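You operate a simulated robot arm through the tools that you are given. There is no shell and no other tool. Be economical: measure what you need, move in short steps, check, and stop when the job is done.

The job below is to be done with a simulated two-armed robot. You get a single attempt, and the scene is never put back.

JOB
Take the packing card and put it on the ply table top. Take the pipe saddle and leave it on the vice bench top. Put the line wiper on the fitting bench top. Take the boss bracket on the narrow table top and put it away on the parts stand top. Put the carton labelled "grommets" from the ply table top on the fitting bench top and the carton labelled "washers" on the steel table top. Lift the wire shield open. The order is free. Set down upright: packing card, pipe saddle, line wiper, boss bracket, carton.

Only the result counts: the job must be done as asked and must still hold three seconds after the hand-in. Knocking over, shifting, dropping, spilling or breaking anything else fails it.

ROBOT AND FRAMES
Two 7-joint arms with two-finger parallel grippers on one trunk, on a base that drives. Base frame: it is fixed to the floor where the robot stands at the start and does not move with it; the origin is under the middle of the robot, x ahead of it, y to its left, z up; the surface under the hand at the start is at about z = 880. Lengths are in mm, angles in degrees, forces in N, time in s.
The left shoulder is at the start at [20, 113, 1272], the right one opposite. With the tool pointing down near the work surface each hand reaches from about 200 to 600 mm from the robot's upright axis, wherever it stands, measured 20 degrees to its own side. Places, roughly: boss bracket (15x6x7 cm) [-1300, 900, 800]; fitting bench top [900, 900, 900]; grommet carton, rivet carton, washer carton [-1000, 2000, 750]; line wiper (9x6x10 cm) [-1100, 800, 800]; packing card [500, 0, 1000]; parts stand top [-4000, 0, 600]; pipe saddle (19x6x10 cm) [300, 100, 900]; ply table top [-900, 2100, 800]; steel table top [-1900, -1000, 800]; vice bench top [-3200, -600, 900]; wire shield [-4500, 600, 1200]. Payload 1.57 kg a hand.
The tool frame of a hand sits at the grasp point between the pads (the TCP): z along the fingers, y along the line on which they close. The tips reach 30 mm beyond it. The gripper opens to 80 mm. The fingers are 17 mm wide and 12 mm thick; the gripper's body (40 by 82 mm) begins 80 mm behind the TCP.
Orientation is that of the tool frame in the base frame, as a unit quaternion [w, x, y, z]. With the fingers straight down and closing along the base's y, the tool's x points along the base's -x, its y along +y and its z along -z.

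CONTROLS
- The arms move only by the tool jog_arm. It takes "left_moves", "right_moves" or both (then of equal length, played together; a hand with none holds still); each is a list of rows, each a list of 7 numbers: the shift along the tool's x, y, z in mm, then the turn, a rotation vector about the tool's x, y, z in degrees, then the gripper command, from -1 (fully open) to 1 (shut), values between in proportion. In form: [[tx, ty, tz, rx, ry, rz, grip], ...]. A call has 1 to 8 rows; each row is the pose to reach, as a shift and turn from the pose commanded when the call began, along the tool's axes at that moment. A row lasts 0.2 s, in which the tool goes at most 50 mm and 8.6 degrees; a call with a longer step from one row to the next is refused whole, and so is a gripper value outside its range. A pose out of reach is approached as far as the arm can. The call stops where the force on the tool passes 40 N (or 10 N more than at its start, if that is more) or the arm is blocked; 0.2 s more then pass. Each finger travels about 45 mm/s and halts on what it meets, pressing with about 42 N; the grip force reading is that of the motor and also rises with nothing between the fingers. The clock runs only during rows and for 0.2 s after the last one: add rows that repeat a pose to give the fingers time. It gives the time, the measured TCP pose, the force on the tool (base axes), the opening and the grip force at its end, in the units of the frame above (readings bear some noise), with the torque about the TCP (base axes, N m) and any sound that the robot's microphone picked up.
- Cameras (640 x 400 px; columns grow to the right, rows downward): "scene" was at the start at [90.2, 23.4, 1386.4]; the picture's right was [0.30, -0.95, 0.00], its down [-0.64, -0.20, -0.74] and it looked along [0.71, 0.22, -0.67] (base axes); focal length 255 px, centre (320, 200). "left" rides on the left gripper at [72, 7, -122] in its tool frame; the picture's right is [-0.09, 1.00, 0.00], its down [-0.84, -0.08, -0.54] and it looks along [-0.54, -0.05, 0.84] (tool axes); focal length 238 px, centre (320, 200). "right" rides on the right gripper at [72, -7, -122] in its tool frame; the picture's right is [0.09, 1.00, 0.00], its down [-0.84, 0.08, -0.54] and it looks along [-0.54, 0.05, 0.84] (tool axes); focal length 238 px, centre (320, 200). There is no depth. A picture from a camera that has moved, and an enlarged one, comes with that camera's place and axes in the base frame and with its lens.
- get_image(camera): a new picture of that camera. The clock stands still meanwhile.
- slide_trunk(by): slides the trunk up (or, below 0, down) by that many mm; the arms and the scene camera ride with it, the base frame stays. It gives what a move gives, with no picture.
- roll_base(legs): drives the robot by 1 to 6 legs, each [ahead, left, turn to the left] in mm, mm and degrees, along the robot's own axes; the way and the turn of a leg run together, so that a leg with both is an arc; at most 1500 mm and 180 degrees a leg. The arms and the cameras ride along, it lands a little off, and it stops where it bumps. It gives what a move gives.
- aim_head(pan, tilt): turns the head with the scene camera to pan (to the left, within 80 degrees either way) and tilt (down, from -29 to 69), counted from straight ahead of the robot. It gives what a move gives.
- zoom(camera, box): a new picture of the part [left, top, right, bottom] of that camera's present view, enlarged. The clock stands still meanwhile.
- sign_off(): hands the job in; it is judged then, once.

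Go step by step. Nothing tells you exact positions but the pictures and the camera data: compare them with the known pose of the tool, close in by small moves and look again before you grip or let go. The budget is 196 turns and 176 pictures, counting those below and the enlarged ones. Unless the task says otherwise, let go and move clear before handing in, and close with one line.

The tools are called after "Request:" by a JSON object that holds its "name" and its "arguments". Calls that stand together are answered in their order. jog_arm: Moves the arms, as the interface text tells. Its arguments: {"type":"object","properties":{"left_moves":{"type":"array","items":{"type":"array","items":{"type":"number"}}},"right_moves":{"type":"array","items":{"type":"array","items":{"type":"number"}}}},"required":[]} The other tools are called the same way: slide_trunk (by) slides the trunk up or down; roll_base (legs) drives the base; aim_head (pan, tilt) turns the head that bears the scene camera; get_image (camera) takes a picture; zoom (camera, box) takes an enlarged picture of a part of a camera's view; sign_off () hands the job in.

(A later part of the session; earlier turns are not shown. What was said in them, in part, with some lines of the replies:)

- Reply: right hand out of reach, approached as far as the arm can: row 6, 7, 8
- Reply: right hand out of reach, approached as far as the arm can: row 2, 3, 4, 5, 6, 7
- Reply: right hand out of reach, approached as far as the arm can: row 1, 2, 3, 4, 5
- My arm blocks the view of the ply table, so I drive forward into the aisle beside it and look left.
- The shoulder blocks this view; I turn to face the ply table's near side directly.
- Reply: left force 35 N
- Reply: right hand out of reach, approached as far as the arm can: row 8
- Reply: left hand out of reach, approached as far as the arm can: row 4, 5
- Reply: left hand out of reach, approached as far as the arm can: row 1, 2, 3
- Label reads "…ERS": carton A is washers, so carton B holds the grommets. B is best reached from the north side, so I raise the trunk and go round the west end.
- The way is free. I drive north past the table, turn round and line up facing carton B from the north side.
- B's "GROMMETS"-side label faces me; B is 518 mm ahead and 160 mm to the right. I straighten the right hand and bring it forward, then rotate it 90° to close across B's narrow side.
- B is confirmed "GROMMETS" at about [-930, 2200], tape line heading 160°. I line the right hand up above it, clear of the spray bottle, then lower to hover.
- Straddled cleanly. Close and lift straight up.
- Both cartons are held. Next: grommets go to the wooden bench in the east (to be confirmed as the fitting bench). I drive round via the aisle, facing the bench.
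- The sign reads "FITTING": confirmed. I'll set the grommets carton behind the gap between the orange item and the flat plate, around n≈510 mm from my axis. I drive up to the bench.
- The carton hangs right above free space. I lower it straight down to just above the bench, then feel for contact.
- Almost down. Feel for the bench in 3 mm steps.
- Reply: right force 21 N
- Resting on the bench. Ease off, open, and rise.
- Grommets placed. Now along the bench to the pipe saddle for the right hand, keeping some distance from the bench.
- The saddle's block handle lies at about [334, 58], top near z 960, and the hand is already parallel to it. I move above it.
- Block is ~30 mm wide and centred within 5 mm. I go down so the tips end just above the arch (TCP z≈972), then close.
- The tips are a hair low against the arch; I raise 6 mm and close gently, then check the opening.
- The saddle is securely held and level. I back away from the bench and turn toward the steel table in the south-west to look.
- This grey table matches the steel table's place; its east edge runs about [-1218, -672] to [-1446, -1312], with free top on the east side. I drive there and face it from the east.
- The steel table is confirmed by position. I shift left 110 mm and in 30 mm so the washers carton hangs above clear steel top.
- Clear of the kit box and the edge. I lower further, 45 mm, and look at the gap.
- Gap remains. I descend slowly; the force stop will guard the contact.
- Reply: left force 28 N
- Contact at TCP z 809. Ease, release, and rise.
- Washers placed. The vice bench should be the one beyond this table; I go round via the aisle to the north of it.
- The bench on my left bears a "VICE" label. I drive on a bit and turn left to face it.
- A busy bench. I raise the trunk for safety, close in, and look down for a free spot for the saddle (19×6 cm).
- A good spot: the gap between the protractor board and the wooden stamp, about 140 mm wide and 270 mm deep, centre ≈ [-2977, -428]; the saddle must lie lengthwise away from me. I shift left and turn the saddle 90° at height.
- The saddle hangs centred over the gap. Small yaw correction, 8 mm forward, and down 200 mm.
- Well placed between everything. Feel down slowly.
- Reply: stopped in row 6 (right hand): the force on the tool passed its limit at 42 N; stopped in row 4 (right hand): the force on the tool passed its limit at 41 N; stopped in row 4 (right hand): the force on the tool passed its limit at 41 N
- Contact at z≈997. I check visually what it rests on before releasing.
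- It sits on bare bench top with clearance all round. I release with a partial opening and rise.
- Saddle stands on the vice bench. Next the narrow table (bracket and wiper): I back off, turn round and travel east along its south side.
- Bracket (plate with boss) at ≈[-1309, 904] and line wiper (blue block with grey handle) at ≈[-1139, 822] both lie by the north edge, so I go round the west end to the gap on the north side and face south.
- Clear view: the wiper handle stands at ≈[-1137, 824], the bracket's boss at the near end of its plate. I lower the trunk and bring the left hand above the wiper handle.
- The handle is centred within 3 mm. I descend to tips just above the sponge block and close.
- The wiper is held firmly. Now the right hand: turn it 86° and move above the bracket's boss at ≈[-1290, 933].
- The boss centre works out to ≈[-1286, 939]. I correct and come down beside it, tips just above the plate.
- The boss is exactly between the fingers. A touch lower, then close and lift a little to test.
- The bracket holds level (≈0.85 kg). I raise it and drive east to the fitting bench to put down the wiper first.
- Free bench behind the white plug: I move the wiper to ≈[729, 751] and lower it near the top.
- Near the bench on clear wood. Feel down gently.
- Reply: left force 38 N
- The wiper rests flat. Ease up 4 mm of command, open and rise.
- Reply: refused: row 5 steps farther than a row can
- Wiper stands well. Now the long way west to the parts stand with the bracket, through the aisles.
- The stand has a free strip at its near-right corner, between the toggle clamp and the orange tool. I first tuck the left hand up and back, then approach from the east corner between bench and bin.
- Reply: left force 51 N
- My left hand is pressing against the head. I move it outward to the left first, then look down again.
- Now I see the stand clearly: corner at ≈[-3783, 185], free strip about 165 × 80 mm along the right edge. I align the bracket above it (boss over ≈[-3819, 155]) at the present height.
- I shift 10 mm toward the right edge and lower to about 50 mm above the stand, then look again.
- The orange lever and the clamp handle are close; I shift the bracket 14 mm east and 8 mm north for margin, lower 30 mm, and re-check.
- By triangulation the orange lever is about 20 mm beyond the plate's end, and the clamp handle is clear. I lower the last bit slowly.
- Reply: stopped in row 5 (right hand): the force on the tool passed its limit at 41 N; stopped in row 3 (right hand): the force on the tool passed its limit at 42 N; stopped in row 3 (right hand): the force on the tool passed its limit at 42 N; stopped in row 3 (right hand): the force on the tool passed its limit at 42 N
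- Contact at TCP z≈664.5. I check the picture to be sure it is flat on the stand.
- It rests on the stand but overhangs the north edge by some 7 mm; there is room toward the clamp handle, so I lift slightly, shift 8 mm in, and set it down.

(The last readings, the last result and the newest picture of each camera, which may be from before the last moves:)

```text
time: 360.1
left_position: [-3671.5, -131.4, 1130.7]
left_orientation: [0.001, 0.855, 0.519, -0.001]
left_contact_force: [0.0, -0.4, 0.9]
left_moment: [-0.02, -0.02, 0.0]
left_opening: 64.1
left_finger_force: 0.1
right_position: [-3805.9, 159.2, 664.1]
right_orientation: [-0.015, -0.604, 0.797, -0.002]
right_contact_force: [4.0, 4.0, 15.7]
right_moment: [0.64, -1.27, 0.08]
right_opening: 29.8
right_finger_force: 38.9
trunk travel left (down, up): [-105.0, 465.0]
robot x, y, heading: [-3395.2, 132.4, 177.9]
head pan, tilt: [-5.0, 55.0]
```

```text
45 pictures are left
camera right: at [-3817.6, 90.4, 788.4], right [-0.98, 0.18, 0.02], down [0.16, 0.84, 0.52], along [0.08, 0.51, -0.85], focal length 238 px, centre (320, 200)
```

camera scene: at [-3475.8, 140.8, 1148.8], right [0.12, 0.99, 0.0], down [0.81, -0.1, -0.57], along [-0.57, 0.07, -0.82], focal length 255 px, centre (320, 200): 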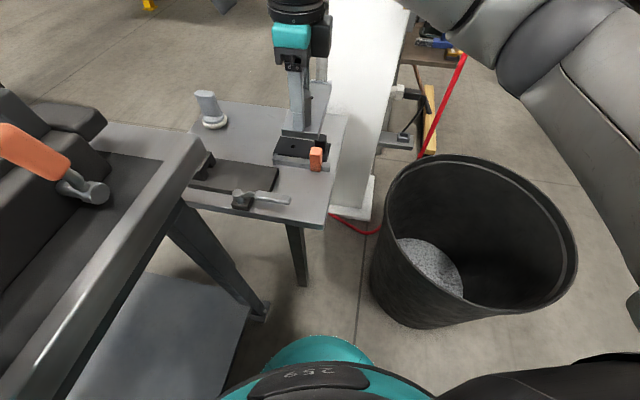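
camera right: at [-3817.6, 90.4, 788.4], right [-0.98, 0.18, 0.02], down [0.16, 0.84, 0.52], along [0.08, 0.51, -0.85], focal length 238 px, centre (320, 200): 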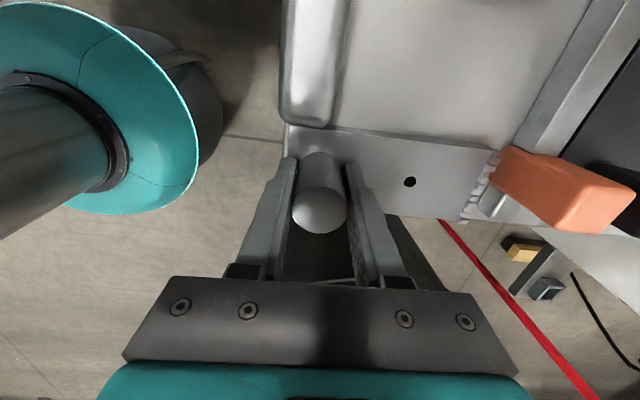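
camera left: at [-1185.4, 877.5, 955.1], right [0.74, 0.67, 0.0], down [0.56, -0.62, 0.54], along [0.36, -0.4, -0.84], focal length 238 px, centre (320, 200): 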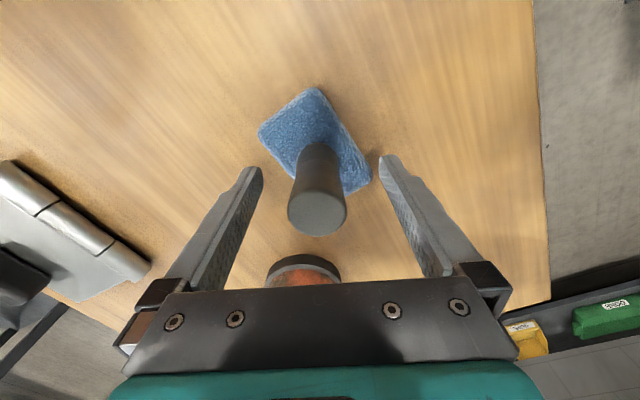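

Now supported fully within the top. Ease and release, then rise straight.

Request:
{"name": "jog_arm", "arguments": {"right_moves": [[0, 0, -1.5, 0, 0, 0, 1], [0, 0, -1.5, 0, 0, 0, 0.2], [0, 0, -1.5, 0, 0, 0, -0.5], [0, 0, -1.5, 0, 0, 0, -0.5], [0, 0, -1.5, 0, 0, 0, -0.5]]}}

Request:
{"name": "jog_arm", "arguments": {"right_moves": [[0, 0, -20, 0, 0, 0, -0.5], [0, 0, -50, 0, 0, 0, -0.5], [0, 0, -95, 0, 0, 0, -0.5], [0, 0, -140, 0, 0, 0, -0.5], [0, 0, -185, 0, 0, 0, -0.5], [0, 0, -230, 0, 0, 0, -0.5], [0, 0, -275, 0, 0, 0, -0.5], [0, 0, -320, 0, 0, 0, -0.5]]}}

Request:
{"name": "get_image", "arguments": {"camera": "right"}}

Request:
{"name": "zoom", "arguments": {"camera": "scene", "box": [200, 80, 380, 240]}}

```text
time: 361.3
left_position: [-3672.0, -131.4, 1131.9]
left_orientation: [0.002, 0.855, 0.518, -0.001]
left_contact_force: [-0.1, -0.5, -1.0]
left_moment: [0.01, 0.02, -0.03]
left_opening: 63.9
left_finger_force: 0.1
right_position: [-3805.1, 159.3, 664.1]
right_orientation: [-0.014, -0.604, 0.797, -0.004]
right_contact_force: [1.6, -0.4, 7.3]
right_moment: [0.08, 0.13, -0.06]
right_opening: 58.3
right_finger_force: 0.1
trunk travel left (down, up): [-105.0, 465.0]
robot x, y, heading: [-3391.4, 136.9, 178.1]
head pan, tilt: [-5.0, 55.0]
```

```text
time: 363.1
left_position: [-3672.2, -130.4, 1130.6]
left_orientation: [0.002, 0.855, 0.519, 0.0]
left_contact_force: [0.6, 0.0, 0.5]
left_moment: [-0.02, -0.01, -0.01]
left_opening: 64.0
left_finger_force: 0.0
right_position: [-3799.9, 167.2, 984.8]
right_orientation: [-0.014, -0.605, 0.796, -0.003]
right_contact_force: [0.0, -0.8, 0.3]
right_moment: [0.03, -0.01, 0.03]
right_opening: 60.1
right_finger_force: 0.0
trunk travel left (down, up): [-105.0, 465.0]
robot x, y, heading: [-3391.9, 133.7, 177.8]
head pan, tilt: [-5.0, 55.0]
```

```text
44 pictures are left
camera right: at [-3810.5, 97.5, 1108.5], right [-0.98, 0.18, 0.01], down [0.16, 0.84, 0.52], along [0.08, 0.52, -0.85], focal length 238 px, centre (320, 200)
```

right: 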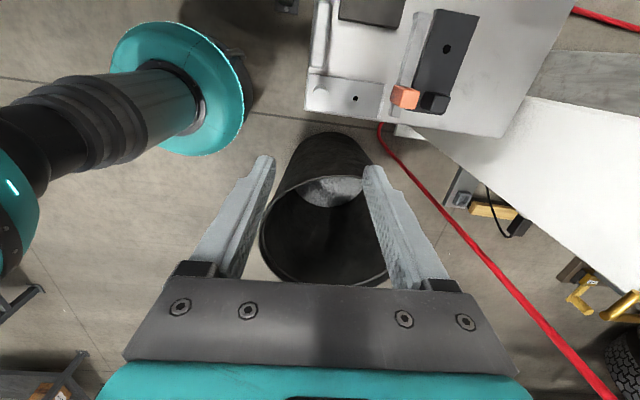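

```text
2.50 times, centred on (290, 160) of scene
camera zoom: at [-3474.7, 141.1, 1148.8], right [0.12, 0.99, 0.0], down [0.81, -0.1, -0.57], along [-0.57, 0.07, -0.82], focal length 637 px, centre (395, 300)
```

zoom: 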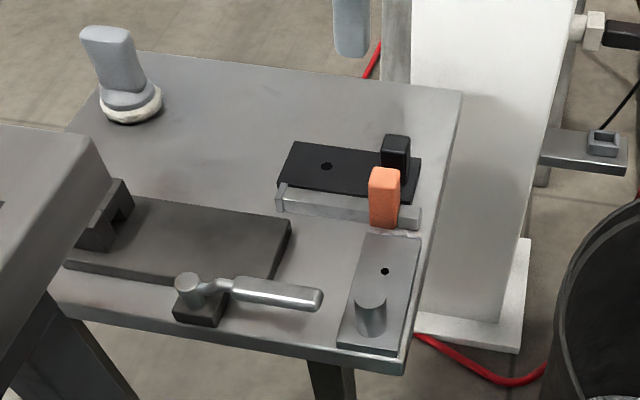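

Request:
{"name": "zoom", "arguments": {"camera": "scene", "box": [290, 130, 350, 190]}}

Request:
{"name": "aim_head", "arguments": {"pan": -25, "tilt": 10}}

Request:
{"name": "get_image", "arguments": {"camera": "scene"}}

```text
6.67 times, centred on (320, 160) of scene
camera zoom: at [-3474.7, 141.1, 1148.8], right [0.12, 0.99, 0.0], down [0.81, -0.1, -0.57], along [-0.57, 0.07, -0.82], focal length 1700 px, centre (320, 467)
```

zoom: 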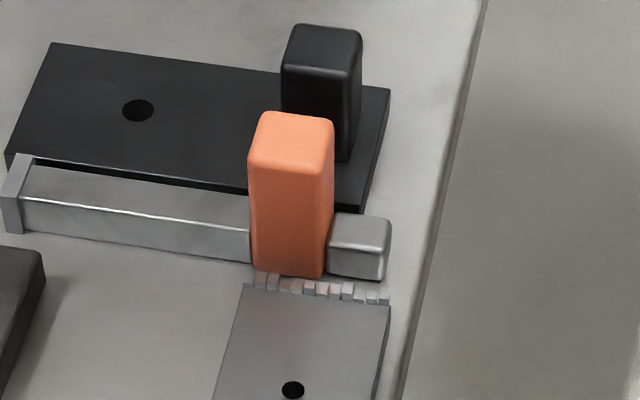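

```text
time: 364.2
left_position: [-3672.6, -130.5, 1132.2]
left_orientation: [0.002, 0.855, 0.519, 0.0]
left_contact_force: [0.7, -0.5, 0.2]
left_moment: [0.03, 0.02, 0.0]
left_opening: 63.6
left_finger_force: 0.1
right_position: [-3800.9, 167.5, 983.3]
right_orientation: [-0.014, -0.604, 0.797, -0.003]
right_contact_force: [0.1, -0.8, -0.8]
right_moment: [0.0, -0.02, -0.04]
right_opening: 59.9
right_finger_force: 0.0
trunk travel left (down, up): [-105.0, 465.0]
robot x, y, heading: [-3391.7, 132.2, 177.6]
head pan, tilt: [-25.0, 10.0]
```

```text
41 pictures are left
camera scene: at [-3486.2, 174.6, 1217.0], right [0.45, 0.89, 0.0], down [0.16, -0.08, -0.98], along [-0.88, 0.45, -0.17], focal length 255 px, centre (320, 200)
```

scene: 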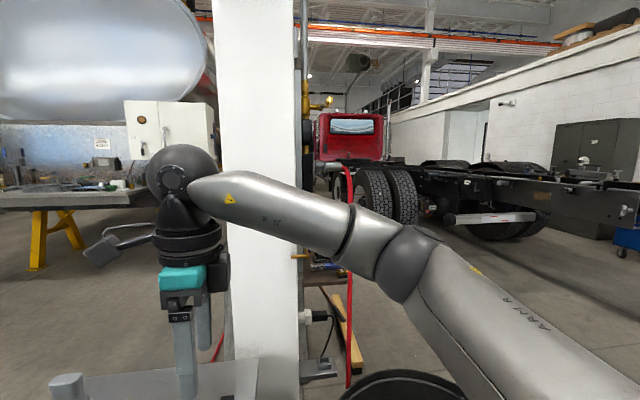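

The bracket lies flat on the stand. Last: the wire shield near [-4500, 600, 1200], on the column's far side. I back out, raise the trunk and go round the bin to view it.

Request:
{"name": "roll_base", "arguments": {"legs": [[-400, 0, 0], [0, -1150, 0], [650, 0, 0], [0, 0, 40]]}}

Request:
{"name": "slide_trunk", "arguments": {"by": 150}}

Request:
{"name": "aim_head", "arguments": {"pan": 0, "tilt": 15}}

Request:
{"name": "get_image", "arguments": {"camera": "scene"}}

```text
time: 377.3
left_position: [-3651.9, 917.7, 1132.1]
left_orientation: [0.001, 0.631, 0.776, 0.0]
left_contact_force: [0.2, 0.0, -0.1]
left_moment: [0.02, 0.04, 0.02]
left_opening: 64.1
left_finger_force: 0.0
right_position: [-3939.6, 1067.7, 984.8]
right_orientation: [0.012, 0.836, -0.548, 0.008]
right_contact_force: [-0.2, 0.3, -0.7]
right_moment: [0.03, 0.0, 0.02]
right_opening: 60.0
right_finger_force: 0.1
trunk travel left (down, up): [-105.0, 465.0]
robot x, y, heading: [-3603.5, 1297.7, -142.7]
head pan, tilt: [-25.0, 10.0]
```

```text
time: 379.1
left_position: [-3651.8, 919.0, 1281.5]
left_orientation: [0.001, 0.631, 0.776, 0.0]
left_contact_force: [0.4, 0.4, 0.7]
left_moment: [0.0, 0.0, 0.03]
left_opening: 64.2
left_finger_force: 0.2
right_position: [-3939.4, 1069.1, 1133.8]
right_orientation: [0.012, 0.837, -0.547, 0.008]
right_contact_force: [0.3, -0.2, -0.4]
right_moment: [-0.01, 0.0, 0.01]
right_opening: 59.7
right_finger_force: 0.1
trunk travel left (down, up): [-255.0, 315.0]
robot x, y, heading: [-3603.4, 1302.6, -142.7]
head pan, tilt: [-25.0, 10.0]
```

```text
time: 379.9
left_position: [-3651.1, 918.2, 1281.6]
left_orientation: [0.001, 0.631, 0.776, 0.0]
left_contact_force: [0.9, 0.1, -0.3]
left_moment: [0.0, -0.01, 0.01]
left_opening: 63.8
left_finger_force: 0.2
right_position: [-3938.0, 1068.3, 1134.2]
right_orientation: [0.011, 0.836, -0.548, 0.007]
right_contact_force: [0.1, 0.4, -0.9]
right_moment: [-0.02, -0.04, 0.0]
right_opening: 60.2
right_finger_force: 0.0
trunk travel left (down, up): [-255.0, 315.0]
robot x, y, heading: [-3605.7, 1300.7, -143.0]
head pan, tilt: [0.0, 15.0]
```

```text
40 pictures are left
camera scene: at [-3684.9, 1235.1, 1359.0], right [-0.6, 0.8, 0.0], down [0.21, 0.16, -0.97], along [-0.77, -0.58, -0.26], focal length 255 px, centre (320, 200)
```

scene: 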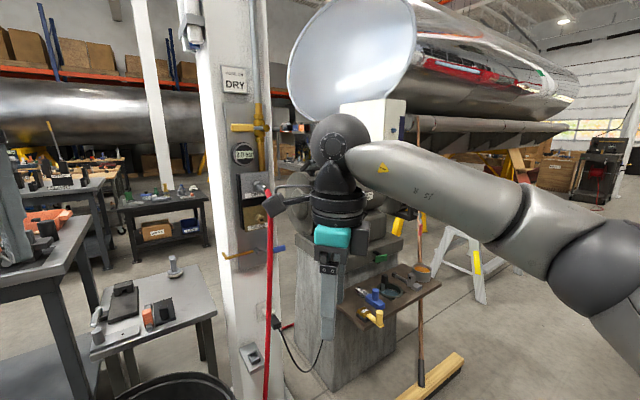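

A pedestal grinder stands behind my right hand, beside the column. I move that hand aside for a clear view.

Request:
{"name": "jog_arm", "arguments": {"right_moves": [[-40, -11, 0, 0, 0, 0, -0.5], [-80, -22, 0, 0, 0, 0, -0.5], [-120, -33, 0, 0, 0, 0, -0.5], [-160, -44, 0, 0, 0, 0, -0.5], [-200, -55, 0, 0, 0, 0, -0.5], [-240, -66, 0, 0, 0, 0, -0.5]]}}

Request:
{"name": "zoom", "arguments": {"camera": "scene", "box": [220, 80, 480, 360]}}

```text
time: 381.3
left_position: [-3651.4, 918.2, 1282.4]
left_orientation: [0.002, 0.631, 0.776, 0.0]
left_contact_force: [-0.3, -0.5, -0.2]
left_moment: [-0.03, 0.03, 0.02]
left_opening: 64.0
left_finger_force: 0.0
right_position: [-3973.6, 1316.5, 1127.0]
right_orientation: [0.012, 0.837, -0.547, 0.008]
right_contact_force: [0.3, 1.3, 0.2]
right_moment: [-0.02, 0.0, 0.02]
right_opening: 60.2
right_finger_force: 0.0
trunk travel left (down, up): [-255.0, 315.0]
robot x, y, heading: [-3597.2, 1301.0, -142.8]
head pan, tilt: [0.0, 15.0]
```

```text
1.43 times, centred on (350, 220) of scene
camera zoom: at [-3684.6, 1236.0, 1359.1], right [-0.6, 0.8, 0.0], down [0.21, 0.16, -0.97], along [-0.77, -0.58, -0.26], focal length 364 px, centre (277, 171)
```

zoom: 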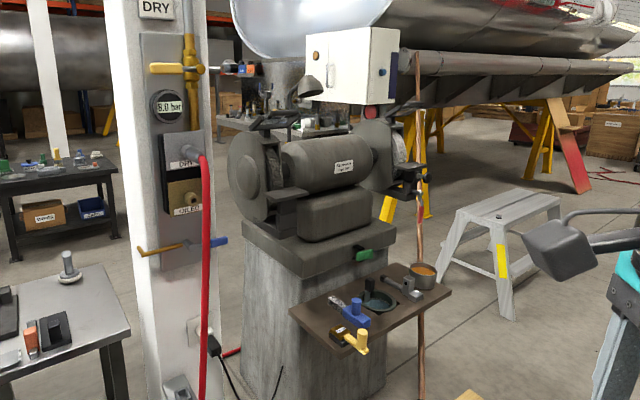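

Request:
{"name": "zoom", "arguments": {"camera": "scene", "box": [270, 120, 410, 260]}}

```text
2.86 times, centred on (340, 190) of scene
camera zoom: at [-3684.6, 1236.0, 1359.1], right [-0.6, 0.8, 0.0], down [0.21, 0.16, -0.97], along [-0.77, -0.58, -0.26], focal length 728 px, centre (263, 229)
```

zoom: 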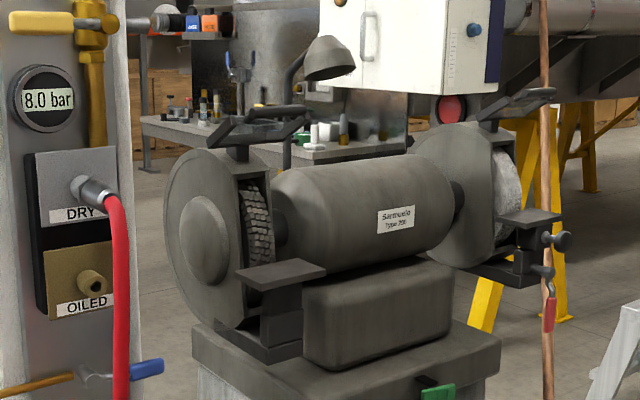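

The left wheel (wire wheel, near the column) has a hinged black-framed shield on top – that's the wire shield. I move closer for a detailed look.

Request:
{"name": "roll_base", "arguments": {"legs": [[400, 0, 0]]}}

Request:
{"name": "get_image", "arguments": {"camera": "scene"}}

```text
time: 383.8
left_position: [-3968.3, 679.1, 1281.9]
left_orientation: [0.001, 0.633, 0.774, 0.0]
left_contact_force: [0.4, 0.3, 0.2]
left_moment: [0.02, -0.05, 0.0]
left_opening: 63.9
left_finger_force: 0.0
right_position: [-4291.1, 1076.1, 1126.8]
right_orientation: [0.012, 0.835, -0.55, 0.008]
right_contact_force: [0.2, 1.3, 0.5]
right_moment: [0.02, -0.01, 0.01]
right_opening: 60.0
right_finger_force: 0.1
trunk travel left (down, up): [-255.0, 315.0]
robot x, y, heading: [-3918.9, 1059.0, -143.1]
head pan, tilt: [0.0, 15.0]
```

```text
37 pictures are left
camera scene: at [-4001.8, 995.7, 1358.9], right [-0.6, 0.8, 0.0], down [0.21, 0.16, -0.97], along [-0.77, -0.58, -0.26], focal length 255 px, centre (320, 200)
```

scene: 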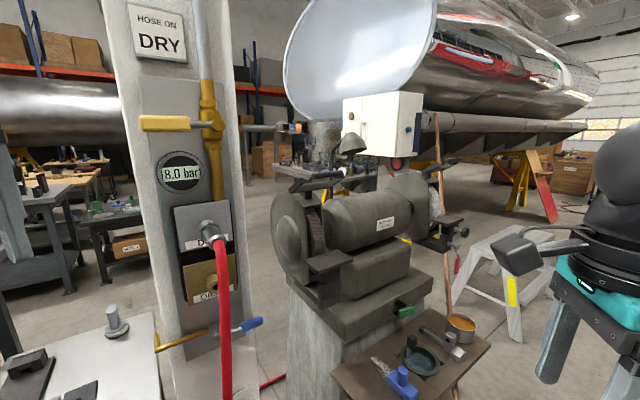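

Request:
{"name": "zoom", "arguments": {"camera": "scene", "box": [260, 150, 400, 290]}}

```text
2.86 times, centred on (330, 220) of scene
camera zoom: at [-4001.8, 995.7, 1358.9], right [-0.6, 0.8, 0.0], down [0.21, 0.16, -0.97], along [-0.77, -0.58, -0.26], focal length 728 px, centre (291, 143)
```

zoom: 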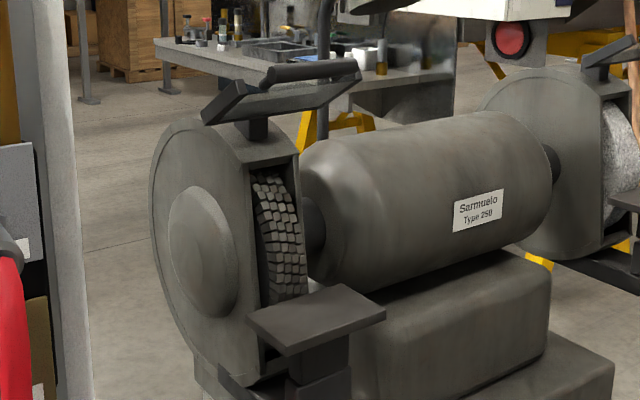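

The shield's handle bar runs from about [-4382, 664] to [-4477, 710] at z≈1266, with its hinge about 50 mm behind and lower. I raise the trunk and step in front of it at a safe place from bin and tray.

Request:
{"name": "slide_trunk", "arguments": {"by": 200}}

Request:
{"name": "roll_base", "arguments": {"legs": [[198, -87, 0], [0, 0, 33]]}}

Request:
{"name": "aim_head", "arguments": {"pan": -10, "tilt": 35}}

Request:
{"name": "get_image", "arguments": {"camera": "scene"}}

Request:
{"name": "get_image", "arguments": {"camera": "right"}}

```text
time: 386.0
left_position: [-3969.6, 678.6, 1481.2]
left_orientation: [0.002, 0.633, 0.774, 0.001]
left_contact_force: [-0.8, -0.6, -0.9]
left_moment: [-0.02, 0.01, -0.03]
left_opening: 63.8
left_finger_force: 0.0
right_position: [-4290.7, 1077.5, 1326.9]
right_orientation: [0.012, 0.835, -0.55, 0.006]
right_contact_force: [0.1, 0.4, 0.1]
right_moment: [0.03, -0.02, 0.0]
right_opening: 59.9
right_finger_force: 0.1
trunk travel left (down, up): [-455.0, 115.0]
robot x, y, heading: [-3915.9, 1059.1, -143.2]
head pan, tilt: [0.0, 15.0]
```

```text
time: 389.2
left_position: [-3965.3, 663.4, 1481.2]
left_orientation: [0.001, 0.387, 0.922, 0.001]
left_contact_force: [0.3, 0.0, 0.3]
left_moment: [0.02, 0.0, 0.0]
left_opening: 64.1
left_finger_force: 0.0
right_position: [-4449.6, 821.7, 1326.5]
right_orientation: [0.009, 0.957, -0.291, 0.011]
right_contact_force: [-0.1, 0.1, 0.5]
right_moment: [-0.01, -0.02, 0.04]
right_opening: 60.0
right_finger_force: 0.0
trunk travel left (down, up): [-455.0, 115.0]
robot x, y, heading: [-4129.5, 1011.3, -110.4]
head pan, tilt: [0.0, 15.0]
```

```text
time: 390.1
left_position: [-3963.6, 662.4, 1482.1]
left_orientation: [0.001, 0.388, 0.922, 0.001]
left_contact_force: [0.3, -0.3, -0.7]
left_moment: [-0.01, 0.02, -0.03]
left_opening: 64.0
left_finger_force: 0.1
right_position: [-4450.3, 822.7, 1326.3]
right_orientation: [0.01, 0.957, -0.291, 0.01]
right_contact_force: [0.6, 0.1, -0.4]
right_moment: [0.01, 0.01, -0.03]
right_opening: 59.8
right_finger_force: 0.1
trunk travel left (down, up): [-455.0, 115.0]
robot x, y, heading: [-4131.9, 1008.6, -110.1]
head pan, tilt: [-10.0, 35.0]
```

```text
35 pictures are left
camera scene: at [-4175.9, 922.8, 1527.1], right [-0.87, 0.5, 0.0], down [0.29, 0.5, -0.82], along [-0.41, -0.71, -0.57], focal length 255 px, centre (320, 200)
```

scene: 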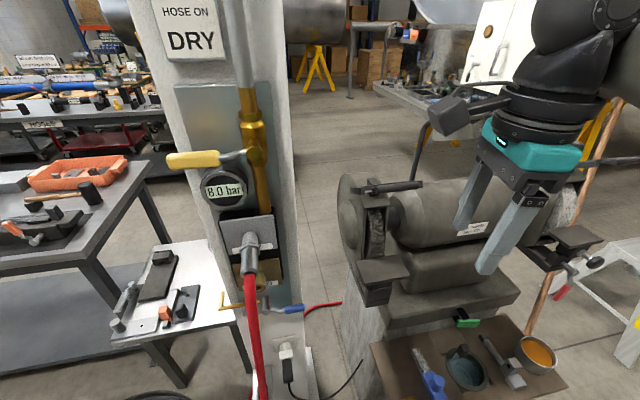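

```text
34 pictures are left
camera right: at [-4388.0, 790.3, 1450.3], right [-0.48, -0.88, 0.01], down [-0.75, 0.41, 0.52], along [-0.46, 0.24, -0.85], focal length 238 px, centre (320, 200)
```

right: 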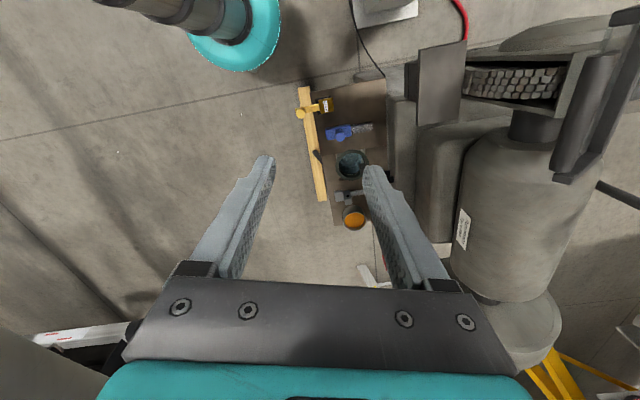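

Request:
{"name": "zoom", "arguments": {"camera": "scene", "box": [325, 150, 445, 270]}}

Request:
{"name": "zoom", "arguments": {"camera": "right", "box": [440, 0, 640, 200]}}

```text
3.33 times, centred on (385, 210) of scene
camera zoom: at [-4175.9, 922.8, 1527.1], right [-0.87, 0.5, 0.0], down [0.29, 0.5, -0.82], along [-0.41, -0.71, -0.57], focal length 850 px, centre (103, 167)
```

zoom: 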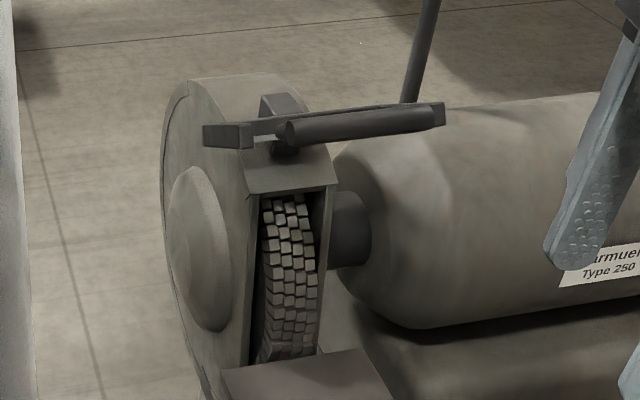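

```text
2.00 times, centred on (540, 100) of right
camera zoom: at [-4388.0, 790.3, 1450.3], right [-0.48, -0.88, 0.01], down [-0.75, 0.41, 0.52], along [-0.46, 0.24, -0.85], focal length 477 px, centre (-120, 400)
```

zoom: 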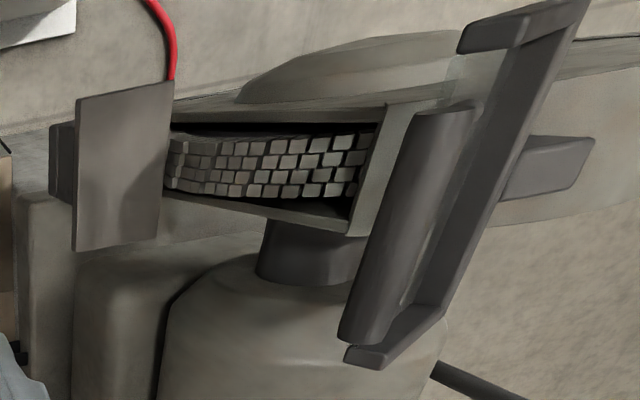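

Re-triangulated from both cameras: the handle bar runs [-4507, 574]→[-4605, 607] at z≈1226, hinge edge ≈52 mm behind and 27 mm lower (matching the given place). I'll pinch the bar with a hand tilted ~60° and swing it up. First yaw and pre-position.

Request:
{"name": "jog_arm", "arguments": {"right_moves": [[4, 40, 11, 0, 0, -4, -1], [8, 80, 22, 0, 0, -8, -1], [12, 120, 33, 0, 0, -12, -1], [15, 160, 45, 0, 0, -15.8, -1], [15, 160, 45, 0, 0, -15.8, -1]]}}

Request:
{"name": "jog_arm", "arguments": {"right_moves": [[0, 0, 0, -8.5, 0, 0, 0], [0, 0, 0, -17, 0, 0, 0], [0, 0, 0, -25.5, 0, 0, 0], [0, 0, 0, -34, 0, 0, 0], [0, 0, 0, -42.5, 0, 0, 0], [0, 0, 0, -51, 0, 0, 0], [0, 0, 0, -59, 0, 0, 0], [0, 0, 0, -59, 0, 0, 0]]}}

Request:
{"name": "get_image", "arguments": {"camera": "right"}}

Request:
{"name": "get_image", "arguments": {"camera": "scene"}}

```text
time: 391.3
left_position: [-3961.9, 665.5, 1481.2]
left_orientation: [0.0, 0.388, 0.922, 0.0]
left_contact_force: [0.0, 0.3, -0.8]
left_moment: [0.02, 0.0, 0.04]
left_opening: 64.0
left_finger_force: 0.0
right_position: [-4525.7, 683.2, 1286.6]
right_orientation: [0.012, 0.988, -0.156, 0.009]
right_contact_force: [4.0, 13.3, 9.6]
right_moment: [-0.05, 0.05, -0.02]
right_opening: 68.5
right_finger_force: 0.0
trunk travel left (down, up): [-455.0, 115.0]
robot x, y, heading: [-4129.9, 1013.9, -110.1]
head pan, tilt: [-10.0, 35.0]
```

```text
time: 393.1
left_position: [-3963.1, 662.3, 1480.7]
left_orientation: [0.0, 0.387, 0.922, 0.0]
left_contact_force: [0.1, 0.2, -0.7]
left_moment: [-0.01, 0.02, -0.02]
left_opening: 63.9
left_finger_force: 0.0
right_position: [-4524.4, 679.8, 1284.2]
right_orientation: [0.496, 0.854, -0.141, -0.069]
right_contact_force: [0.4, -0.6, 0.0]
right_moment: [-0.01, -0.04, 0.01]
right_opening: 40.3
right_finger_force: 0.1
trunk travel left (down, up): [-455.0, 115.0]
robot x, y, heading: [-4128.6, 1010.0, -109.9]
head pan, tilt: [-10.0, 35.0]
```

```text
31 pictures are left
camera right: at [-4424.6, 761.4, 1340.7], right [-0.08, -0.49, 0.87], down [-0.67, 0.67, 0.32], along [-0.74, -0.55, -0.39], focal length 238 px, centre (320, 200)
```

right: 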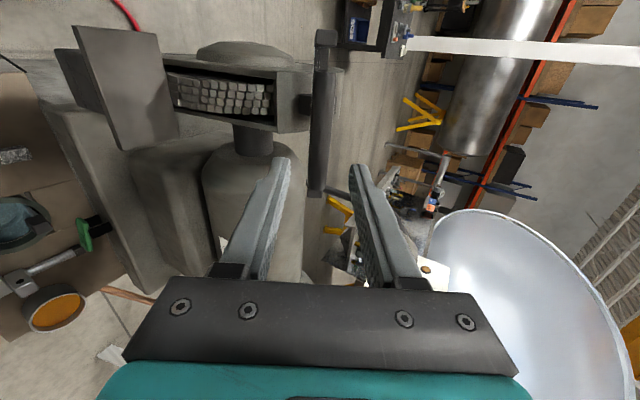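

```text
30 pictures are left
camera scene: at [-4176.0, 922.5, 1527.0], right [-0.87, 0.5, 0.0], down [0.29, 0.5, -0.82], along [-0.41, -0.71, -0.57], focal length 255 px, centre (320, 200)
```

scene: 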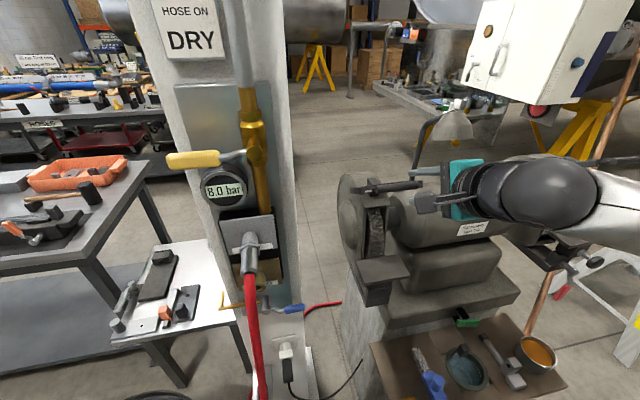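

The shield lies edge-on right between the fingers; the bar is ~100 mm straight ahead along the fingers. I advance with a 56 mm opening, a bit toward its right half to clear the guard.

Request:
{"name": "jog_arm", "arguments": {"right_moves": [[-10, 0, 0, 0, 0, 0, -0.4], [-20, 0, 20, 0, 0, 0, -0.4], [-20, 0, 40, 0, 0, 0, -0.4], [-20, 0, 60, 0, 0, 0, -0.4], [-20, 0, 75, 0, 0, 0, -0.4], [-20, 0, 90, 0, 0, 0, -0.4]]}}

Request:
{"name": "get_image", "arguments": {"camera": "right"}}

Request:
{"name": "zoom", "arguments": {"camera": "scene", "box": [330, 130, 490, 270]}}

```text
time: 394.5
left_position: [-3965.2, 663.0, 1482.0]
left_orientation: [0.001, 0.387, 0.922, 0.0]
left_contact_force: [-0.5, -1.0, -0.3]
left_moment: [0.01, 0.05, 0.03]
left_opening: 64.0
left_finger_force: 0.0
right_position: [-4569.3, 612.0, 1238.0]
right_orientation: [0.496, 0.854, -0.141, -0.07]
right_contact_force: [0.4, 0.0, -0.6]
right_moment: [0.0, 0.01, 0.01]
right_opening: 55.8
right_finger_force: 0.1
trunk travel left (down, up): [-455.0, 115.0]
robot x, y, heading: [-4131.4, 1007.9, -110.1]
head pan, tilt: [-10.0, 35.0]
```

```text
29 pictures are left
camera right: at [-4467.1, 692.7, 1294.9], right [-0.08, -0.5, 0.86], down [-0.67, 0.67, 0.32], along [-0.74, -0.55, -0.39], focal length 238 px, centre (320, 200)
```

right: 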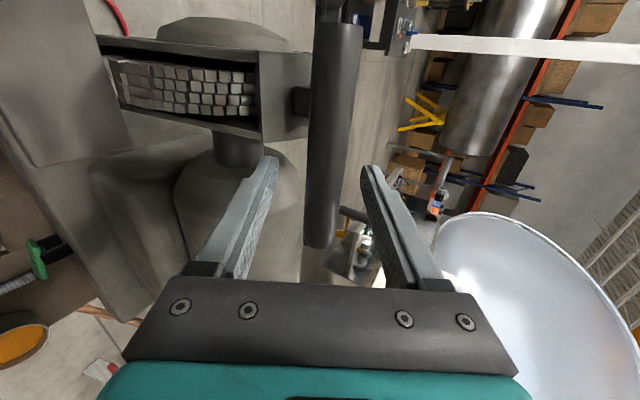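

```text
2.86 times, centred on (410, 200) of scene
camera zoom: at [-4176.1, 922.3, 1526.9], right [-0.87, 0.5, 0.0], down [0.29, 0.5, -0.82], along [-0.41, -0.71, -0.57], focal length 728 px, centre (63, 200)
```

zoom: 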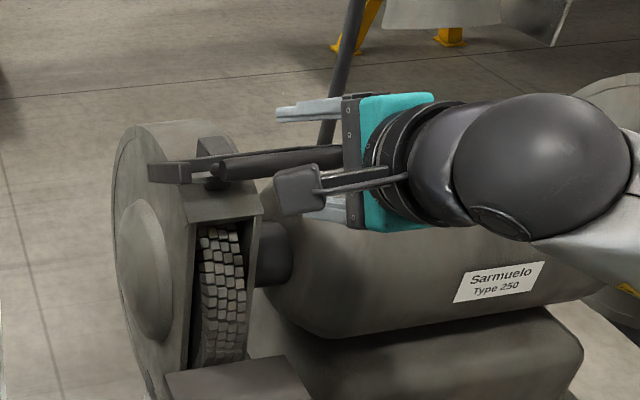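

The bar is centred between the fingers at the TCP. Close on it.

Request:
{"name": "jog_arm", "arguments": {"right_moves": [[0, 0, 0, 0, 0, 0, 0.3], [0, 0, 0, 0, 0, 0, 1], [0, 0, 0, 0, 0, 0, 1], [0, 0, 0, 0, 0, 0, 1], [0, 0, 0, 0, 0, 0, 1]]}}

Request:
{"name": "get_image", "arguments": {"camera": "right"}}

```text
time: 395.7
left_position: [-3964.6, 661.9, 1480.5]
left_orientation: [0.0, 0.387, 0.922, 0.0]
left_contact_force: [0.1, -0.1, 0.1]
left_moment: [-0.01, 0.02, 0.01]
left_opening: 64.1
left_finger_force: 0.1
right_position: [-4567.1, 611.6, 1238.6]
right_orientation: [0.496, 0.854, -0.14, -0.07]
right_contact_force: [-0.4, -1.1, 0.5]
right_moment: [0.04, 0.09, 0.13]
right_opening: 21.6
right_finger_force: 34.4
trunk travel left (down, up): [-455.0, 115.0]
robot x, y, heading: [-4130.1, 1007.6, -110.1]
head pan, tilt: [-10.0, 35.0]
```

```text
27 pictures are left
camera right: at [-4467.0, 692.8, 1295.2], right [-0.08, -0.49, 0.86], down [-0.67, 0.67, 0.32], along [-0.74, -0.55, -0.39], focal length 238 px, centre (320, 200)
```

right: 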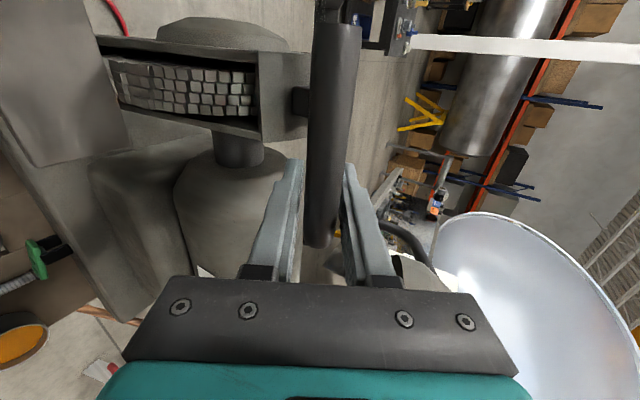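

Gripped. The hinge lies ~70 mm ahead along the fingers, so I swing the hand up around it, first 25° to test.

Request:
{"name": "jog_arm", "arguments": {"right_moves": [[0, 10, 0.7, 8.5, 0, 0, 1], [0, 19.9, 3, 17, 0, 0, 1], [0, 29.3, 6.6, 25.5, 0, 0, 1]]}}

Request:
{"name": "zoom", "arguments": {"camera": "scene", "box": [330, 130, 490, 270]}}

```text
time: 396.5
left_position: [-3964.4, 661.9, 1481.1]
left_orientation: [0.0, 0.388, 0.922, 0.0]
left_contact_force: [0.3, 0.1, 0.1]
left_moment: [0.01, -0.02, 0.0]
left_opening: 64.0
left_finger_force: 0.1
right_position: [-4575.5, 591.5, 1258.9]
right_orientation: [0.292, 0.943, -0.153, -0.036]
right_contact_force: [1.3, -6.0, -6.1]
right_moment: [0.25, 0.53, -0.57]
right_opening: 21.8
right_finger_force: 34.8
trunk travel left (down, up): [-455.0, 115.0]
robot x, y, heading: [-4126.7, 1010.0, -110.1]
head pan, tilt: [-10.0, 35.0]
```

```text
2.86 times, centred on (410, 200) of scene
camera zoom: at [-4176.1, 921.3, 1526.8], right [-0.87, 0.5, 0.0], down [0.29, 0.5, -0.82], along [-0.41, -0.71, -0.57], focal length 728 px, centre (63, 200)
```

zoom: 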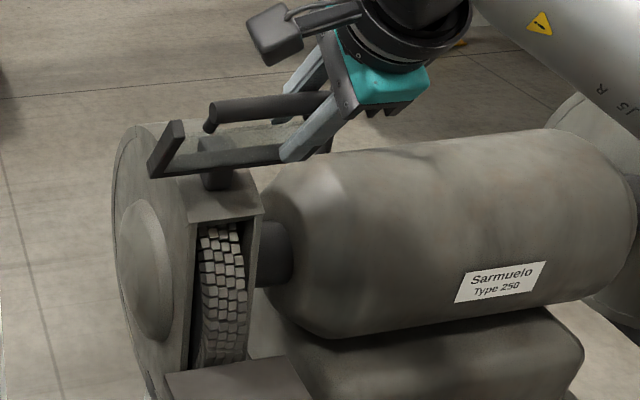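

The shield rises with the hand. I continue another 51°.

Request:
{"name": "jog_arm", "arguments": {"right_moves": [[0, 10, 0.7, 8.5, 0, 0, 1], [0, 19.9, 3, 17, 0, 0, 1], [0, 29.3, 6.6, 25.5, 0, 0, 1], [0, 38, 11.6, 34, 0, 0, 1], [0, 45.9, 17.9, 42.5, 0, 0, 1], [0, 52.8, 25.2, 51, 0, 0, 1]]}}

Request:
{"name": "zoom", "arguments": {"camera": "scene", "box": [330, 110, 490, 250]}}

```text
time: 397.8
left_position: [-3958.6, 664.6, 1481.9]
left_orientation: [-0.001, 0.385, 0.923, -0.001]
left_contact_force: [0.2, 0.3, -0.3]
left_moment: [-0.01, -0.03, 0.01]
left_opening: 64.0
left_finger_force: 0.2
right_position: [-4558.1, 590.3, 1282.1]
right_orientation: [-0.057, 0.989, -0.133, 0.032]
right_contact_force: [9.2, -17.6, 28.3]
right_moment: [-2.81, -1.03, -0.22]
right_opening: 33.0
right_finger_force: 41.0
right hand out of reach, approached as far as the arm can: row 4, 5, 6
trunk travel left (down, up): [-455.0, 115.0]
robot x, y, heading: [-4128.2, 1004.5, -109.8]
head pan, tilt: [-10.0, 35.0]
stopped in row 6 (right hand): the force on the tool passed its limit at 51 N (the readings are from after the stop); the commanded pose is now the measured one
```

```text
2.86 times, centred on (410, 180) of scene
camera zoom: at [-4172.9, 923.6, 1527.5], right [-0.87, 0.5, 0.0], down [0.28, 0.5, -0.82], along [-0.41, -0.71, -0.57], focal length 728 px, centre (63, 257)
```

zoom: 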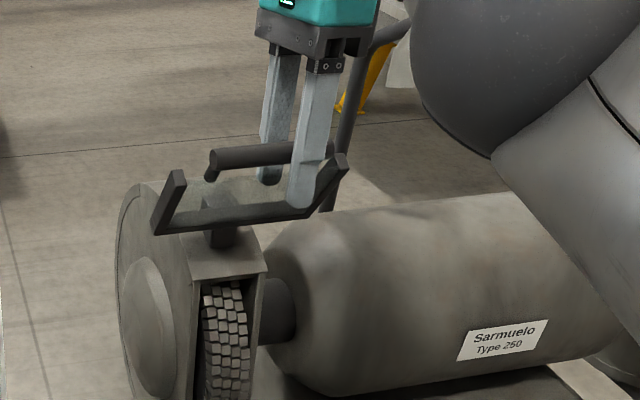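

The arm ran out of reach with the shield at about 60°. I loosen the grip to a cage so the finger stays in front of the bar, then push on with the base.

Request:
{"name": "jog_arm", "arguments": {"right_moves": [[0, 0, 0, 0, 0, 0, 0.2], [0, 0, 0, 0, 0, 0, -0.3], [0, 0, 0, 0, 0, 0, -0.3]]}}

Request:
{"name": "get_image", "arguments": {"camera": "right"}}

Request:
{"name": "zoom", "arguments": {"camera": "scene", "box": [330, 110, 490, 250]}}

```text
time: 398.6
left_position: [-3961.5, 663.1, 1481.7]
left_orientation: [0.0, 0.385, 0.923, 0.001]
left_contact_force: [0.1, -0.2, -0.1]
left_moment: [0.04, -0.01, -0.01]
left_opening: 63.8
left_finger_force: 0.1
right_position: [-4565.7, 596.2, 1271.8]
right_orientation: [-0.071, 0.987, -0.143, 0.028]
right_contact_force: [-0.5, 0.8, 0.2]
right_moment: [-0.04, -0.04, -0.03]
right_opening: 52.1
right_finger_force: 0.1
trunk travel left (down, up): [-455.0, 115.0]
robot x, y, heading: [-4129.2, 1006.5, -109.8]
head pan, tilt: [-10.0, 35.0]
```

```text
24 pictures are left
camera right: at [-4503.9, 565.0, 1396.5], right [-0.19, -0.97, -0.14], down [-0.86, 0.09, 0.5], along [-0.47, 0.22, -0.86], focal length 238 px, centre (320, 200)
```

right: 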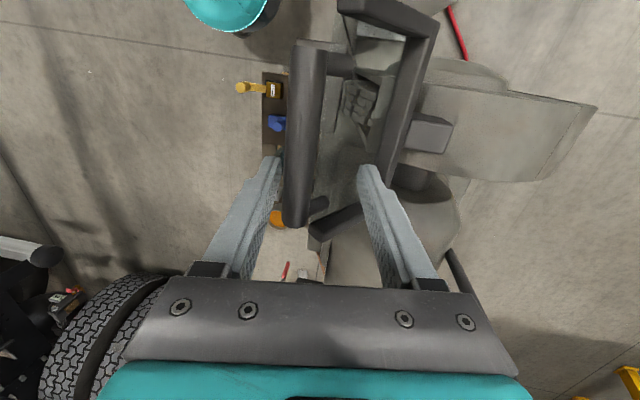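

```text
2.86 times, centred on (410, 180) of scene
camera zoom: at [-4175.5, 922.2, 1526.9], right [-0.87, 0.5, 0.0], down [0.29, 0.5, -0.82], along [-0.41, -0.71, -0.57], focal length 728 px, centre (63, 257)
```

zoom: 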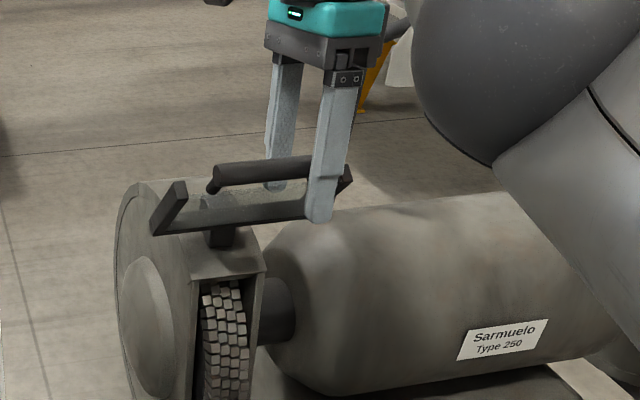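

The front finger sits right before the bar, and the shield holds its angle. I push by driving the base forward 40 mm.

Request:
{"name": "roll_base", "arguments": {"legs": [[40, 0, 0]]}}

Request:
{"name": "zoom", "arguments": {"camera": "scene", "box": [330, 110, 490, 250]}}

```text
time: 399.5
left_position: [-3974.1, 626.2, 1481.2]
left_orientation: [0.0, 0.386, 0.923, 0.0]
left_contact_force: [0.2, -0.4, 0.2]
left_moment: [0.04, -0.03, 0.0]
left_opening: 64.1
left_finger_force: 0.1
right_position: [-4577.5, 558.1, 1271.6]
right_orientation: [-0.07, 0.987, -0.141, 0.027]
right_contact_force: [0.2, 0.3, -1.5]
right_moment: [0.03, 0.0, -0.03]
right_opening: 52.2
right_finger_force: 0.1
trunk travel left (down, up): [-455.0, 115.0]
robot x, y, heading: [-4145.7, 975.3, -110.1]
head pan, tilt: [-10.0, 35.0]
```

```text
2.86 times, centred on (410, 180) of scene
camera zoom: at [-4188.1, 884.4, 1527.0], right [-0.87, 0.5, 0.0], down [0.29, 0.5, -0.82], along [-0.41, -0.71, -0.57], focal length 728 px, centre (63, 257)
```

zoom: 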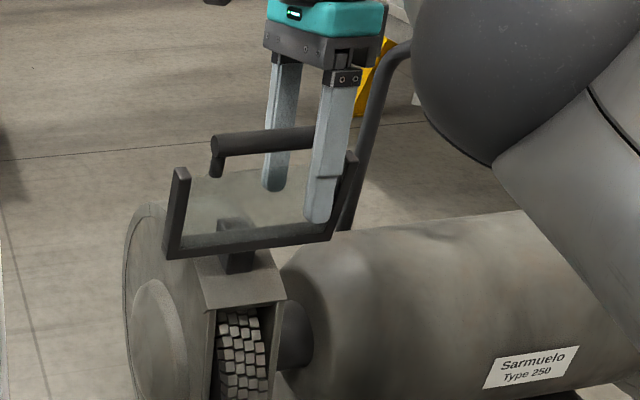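

Working: the shield is near upright. Another 40 mm.

Request:
{"name": "roll_base", "arguments": {"legs": [[40, 0, 0]]}}

Request:
{"name": "zoom", "arguments": {"camera": "scene", "box": [330, 110, 490, 250]}}

Request:
{"name": "get_image", "arguments": {"camera": "right"}}

```text
time: 400.4
left_position: [-3986.9, 589.1, 1480.9]
left_orientation: [0.001, 0.386, 0.922, -0.001]
left_contact_force: [0.5, -0.1, 0.0]
left_moment: [0.02, 0.01, -0.02]
left_opening: 64.0
left_finger_force: 0.1
right_position: [-4589.9, 522.9, 1273.7]
right_orientation: [-0.071, 0.987, -0.143, 0.027]
right_contact_force: [5.0, 14.9, 3.3]
right_moment: [-0.31, -0.13, -0.14]
right_opening: 66.8
right_finger_force: 8.6
trunk travel left (down, up): [-455.0, 115.0]
robot x, y, heading: [-4155.3, 933.9, -109.9]
head pan, tilt: [-10.0, 35.0]
```

```text
2.86 times, centred on (410, 180) of scene
camera zoom: at [-4200.7, 849.1, 1527.1], right [-0.87, 0.5, 0.0], down [0.29, 0.5, -0.82], along [-0.41, -0.71, -0.57], focal length 728 px, centre (63, 257)
```

zoom: 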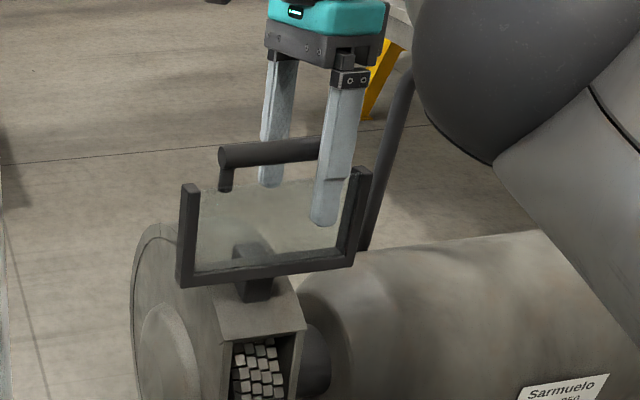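

```text
20 pictures are left
camera right: at [-4529.2, 492.0, 1398.4], right [-0.19, -0.97, -0.14], down [-0.86, 0.09, 0.5], along [-0.47, 0.22, -0.86], focal length 238 px, centre (320, 200)
```

right: 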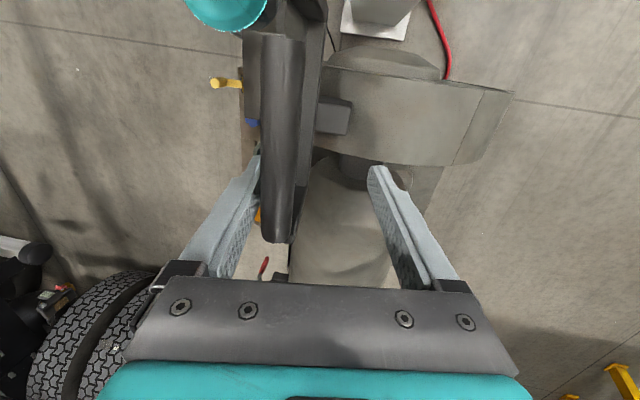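

The shield stands upright and now resists firmly – it has reached its stop. I ease off forward a little and see whether it stays.

Request:
{"name": "jog_arm", "arguments": {"right_moves": [[0, -8, 0, 0, 0, 0, -0.6], [0, -16, 0, 0, 0, 0, -0.6], [0, -16, 0, 0, 0, 0, -0.6]]}}

Request:
{"name": "get_image", "arguments": {"camera": "right"}}

```text
time: 401.1
left_position: [-3986.9, 589.1, 1481.4]
left_orientation: [-0.001, 0.387, 0.922, 0.0]
left_contact_force: [0.2, 0.8, 0.0]
left_moment: [-0.01, 0.02, -0.02]
left_opening: 64.1
left_finger_force: 0.0
right_position: [-4594.0, 525.9, 1277.5]
right_orientation: [-0.073, 0.987, -0.142, 0.028]
right_contact_force: [1.2, 0.4, 0.2]
right_moment: [0.03, 0.04, 0.02]
right_opening: 63.7
right_finger_force: 0.0
right hand out of reach, approached as far as the arm can: row 1, 2, 3
trunk travel left (down, up): [-455.0, 115.0]
robot x, y, heading: [-4154.5, 936.0, -109.9]
head pan, tilt: [-10.0, 35.0]
```

```text
19 pictures are left
camera right: at [-4532.2, 494.8, 1401.9], right [-0.19, -0.97, -0.15], down [-0.86, 0.09, 0.5], along [-0.47, 0.22, -0.86], focal length 238 px, centre (320, 200)
```

right: 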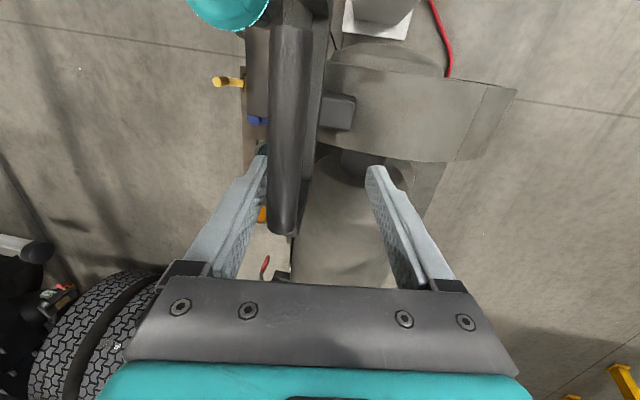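

It stays by itself. I back the base 12 mm to centre the bar between the open fingers, then lift clear with the trunk.

Request:
{"name": "roll_base", "arguments": {"legs": [[-12, 0, 0]]}}

Request:
{"name": "slide_trunk", "arguments": {"by": 110}}

Request:
{"name": "get_image", "arguments": {"camera": "right"}}

Request:
{"name": "get_image", "arguments": {"camera": "scene"}}

```text
time: 401.9
left_position: [-3985.0, 599.5, 1480.4]
left_orientation: [0.0, 0.386, 0.923, 0.001]
left_contact_force: [-0.3, -0.3, 0.2]
left_moment: [0.01, 0.02, 0.0]
left_opening: 64.2
left_finger_force: 0.1
right_position: [-4590.8, 538.1, 1278.1]
right_orientation: [-0.072, 0.987, -0.143, 0.029]
right_contact_force: [0.1, -0.3, 0.5]
right_moment: [0.01, 0.0, 0.0]
right_opening: 63.6
right_finger_force: 0.0
trunk travel left (down, up): [-455.0, 115.0]
robot x, y, heading: [-4151.5, 947.8, -109.7]
head pan, tilt: [-10.0, 35.0]
```

```text
time: 403.3
left_position: [-3985.3, 598.9, 1591.7]
left_orientation: [0.001, 0.386, 0.923, 0.001]
left_contact_force: [-0.5, -0.3, 0.4]
left_moment: [0.0, -0.01, -0.01]
left_opening: 63.9
left_finger_force: 0.0
right_position: [-4589.2, 539.2, 1386.9]
right_orientation: [-0.073, 0.987, -0.142, 0.028]
right_contact_force: [-0.9, -0.7, 0.9]
right_moment: [0.01, -0.02, -0.01]
right_opening: 64.0
right_finger_force: 0.0
trunk travel left (down, up): [-565.0, 5.0]
robot x, y, heading: [-4150.0, 945.0, -110.0]
head pan, tilt: [-10.0, 35.0]
```

```text
18 pictures are left
camera right: at [-4528.4, 505.9, 1511.7], right [-0.19, -0.97, -0.15], down [-0.86, 0.09, 0.49], along [-0.47, 0.22, -0.86], focal length 238 px, centre (320, 200)
```

right: 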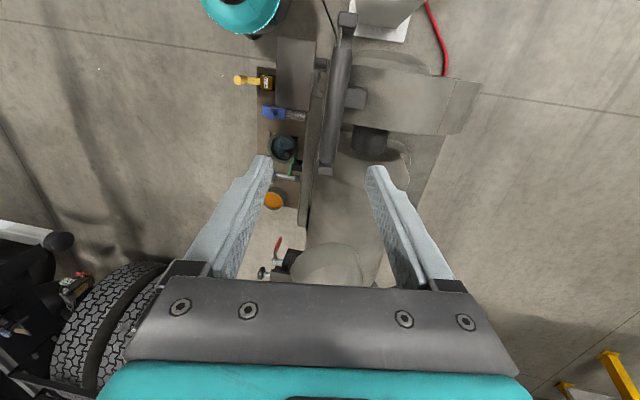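

```text
17 pictures are left
camera scene: at [-4197.7, 858.8, 1636.9], right [-0.87, 0.5, 0.0], down [0.29, 0.5, -0.82], along [-0.41, -0.71, -0.57], focal length 255 px, centre (320, 200)
```

scene: 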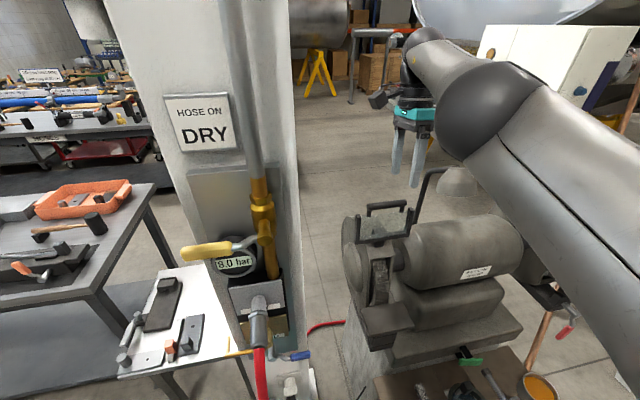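

The shield stays open past vertical. I back away and take a final look.

Request:
{"name": "roll_base", "arguments": {"legs": [[-300, 0, 0]]}}

Request:
{"name": "zoom", "arguments": {"camera": "scene", "box": [100, 100, 460, 330]}}

```text
time: 405.4
left_position: [-3880.5, 882.4, 1592.0]
left_orientation: [0.0, 0.384, 0.924, 0.0]
left_contact_force: [-1.0, 0.9, -0.3]
left_moment: [-0.06, 0.03, 0.03]
left_opening: 63.8
left_finger_force: 0.0
right_position: [-4486.3, 818.1, 1387.4]
right_orientation: [-0.071, 0.987, -0.141, 0.027]
right_contact_force: [0.0, -0.2, -0.6]
right_moment: [0.02, 0.01, 0.04]
right_opening: 63.7
right_finger_force: 0.0
trunk travel left (down, up): [-565.0, 5.0]
robot x, y, heading: [-4046.7, 1226.5, -109.7]
head pan, tilt: [-10.0, 35.0]
```

```text
1.74 times, centred on (280, 215) of scene
camera zoom: at [-4095.6, 1140.9, 1637.0], right [-0.87, 0.5, 0.0], down [0.28, 0.5, -0.82], along [-0.41, -0.71, -0.57], focal length 443 px, centre (390, 174)
```

zoom: 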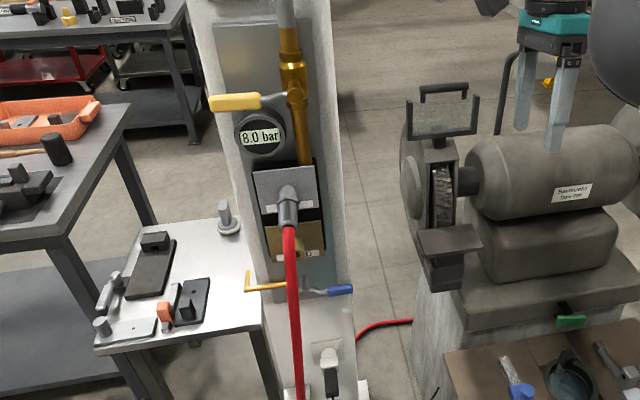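

The shield stands open and the bracket lies on the parts stand. All the other items are placed and both hands are free, so I hand in.

Request:
{"name": "sign_off", "arguments": {}}

```text
The job is handed in.
```

All seven parts of the job are done and handed in: the card, saddle, wiper, bracket and both cartons are placed where asked, and the wire shield is open and staying up by itself.
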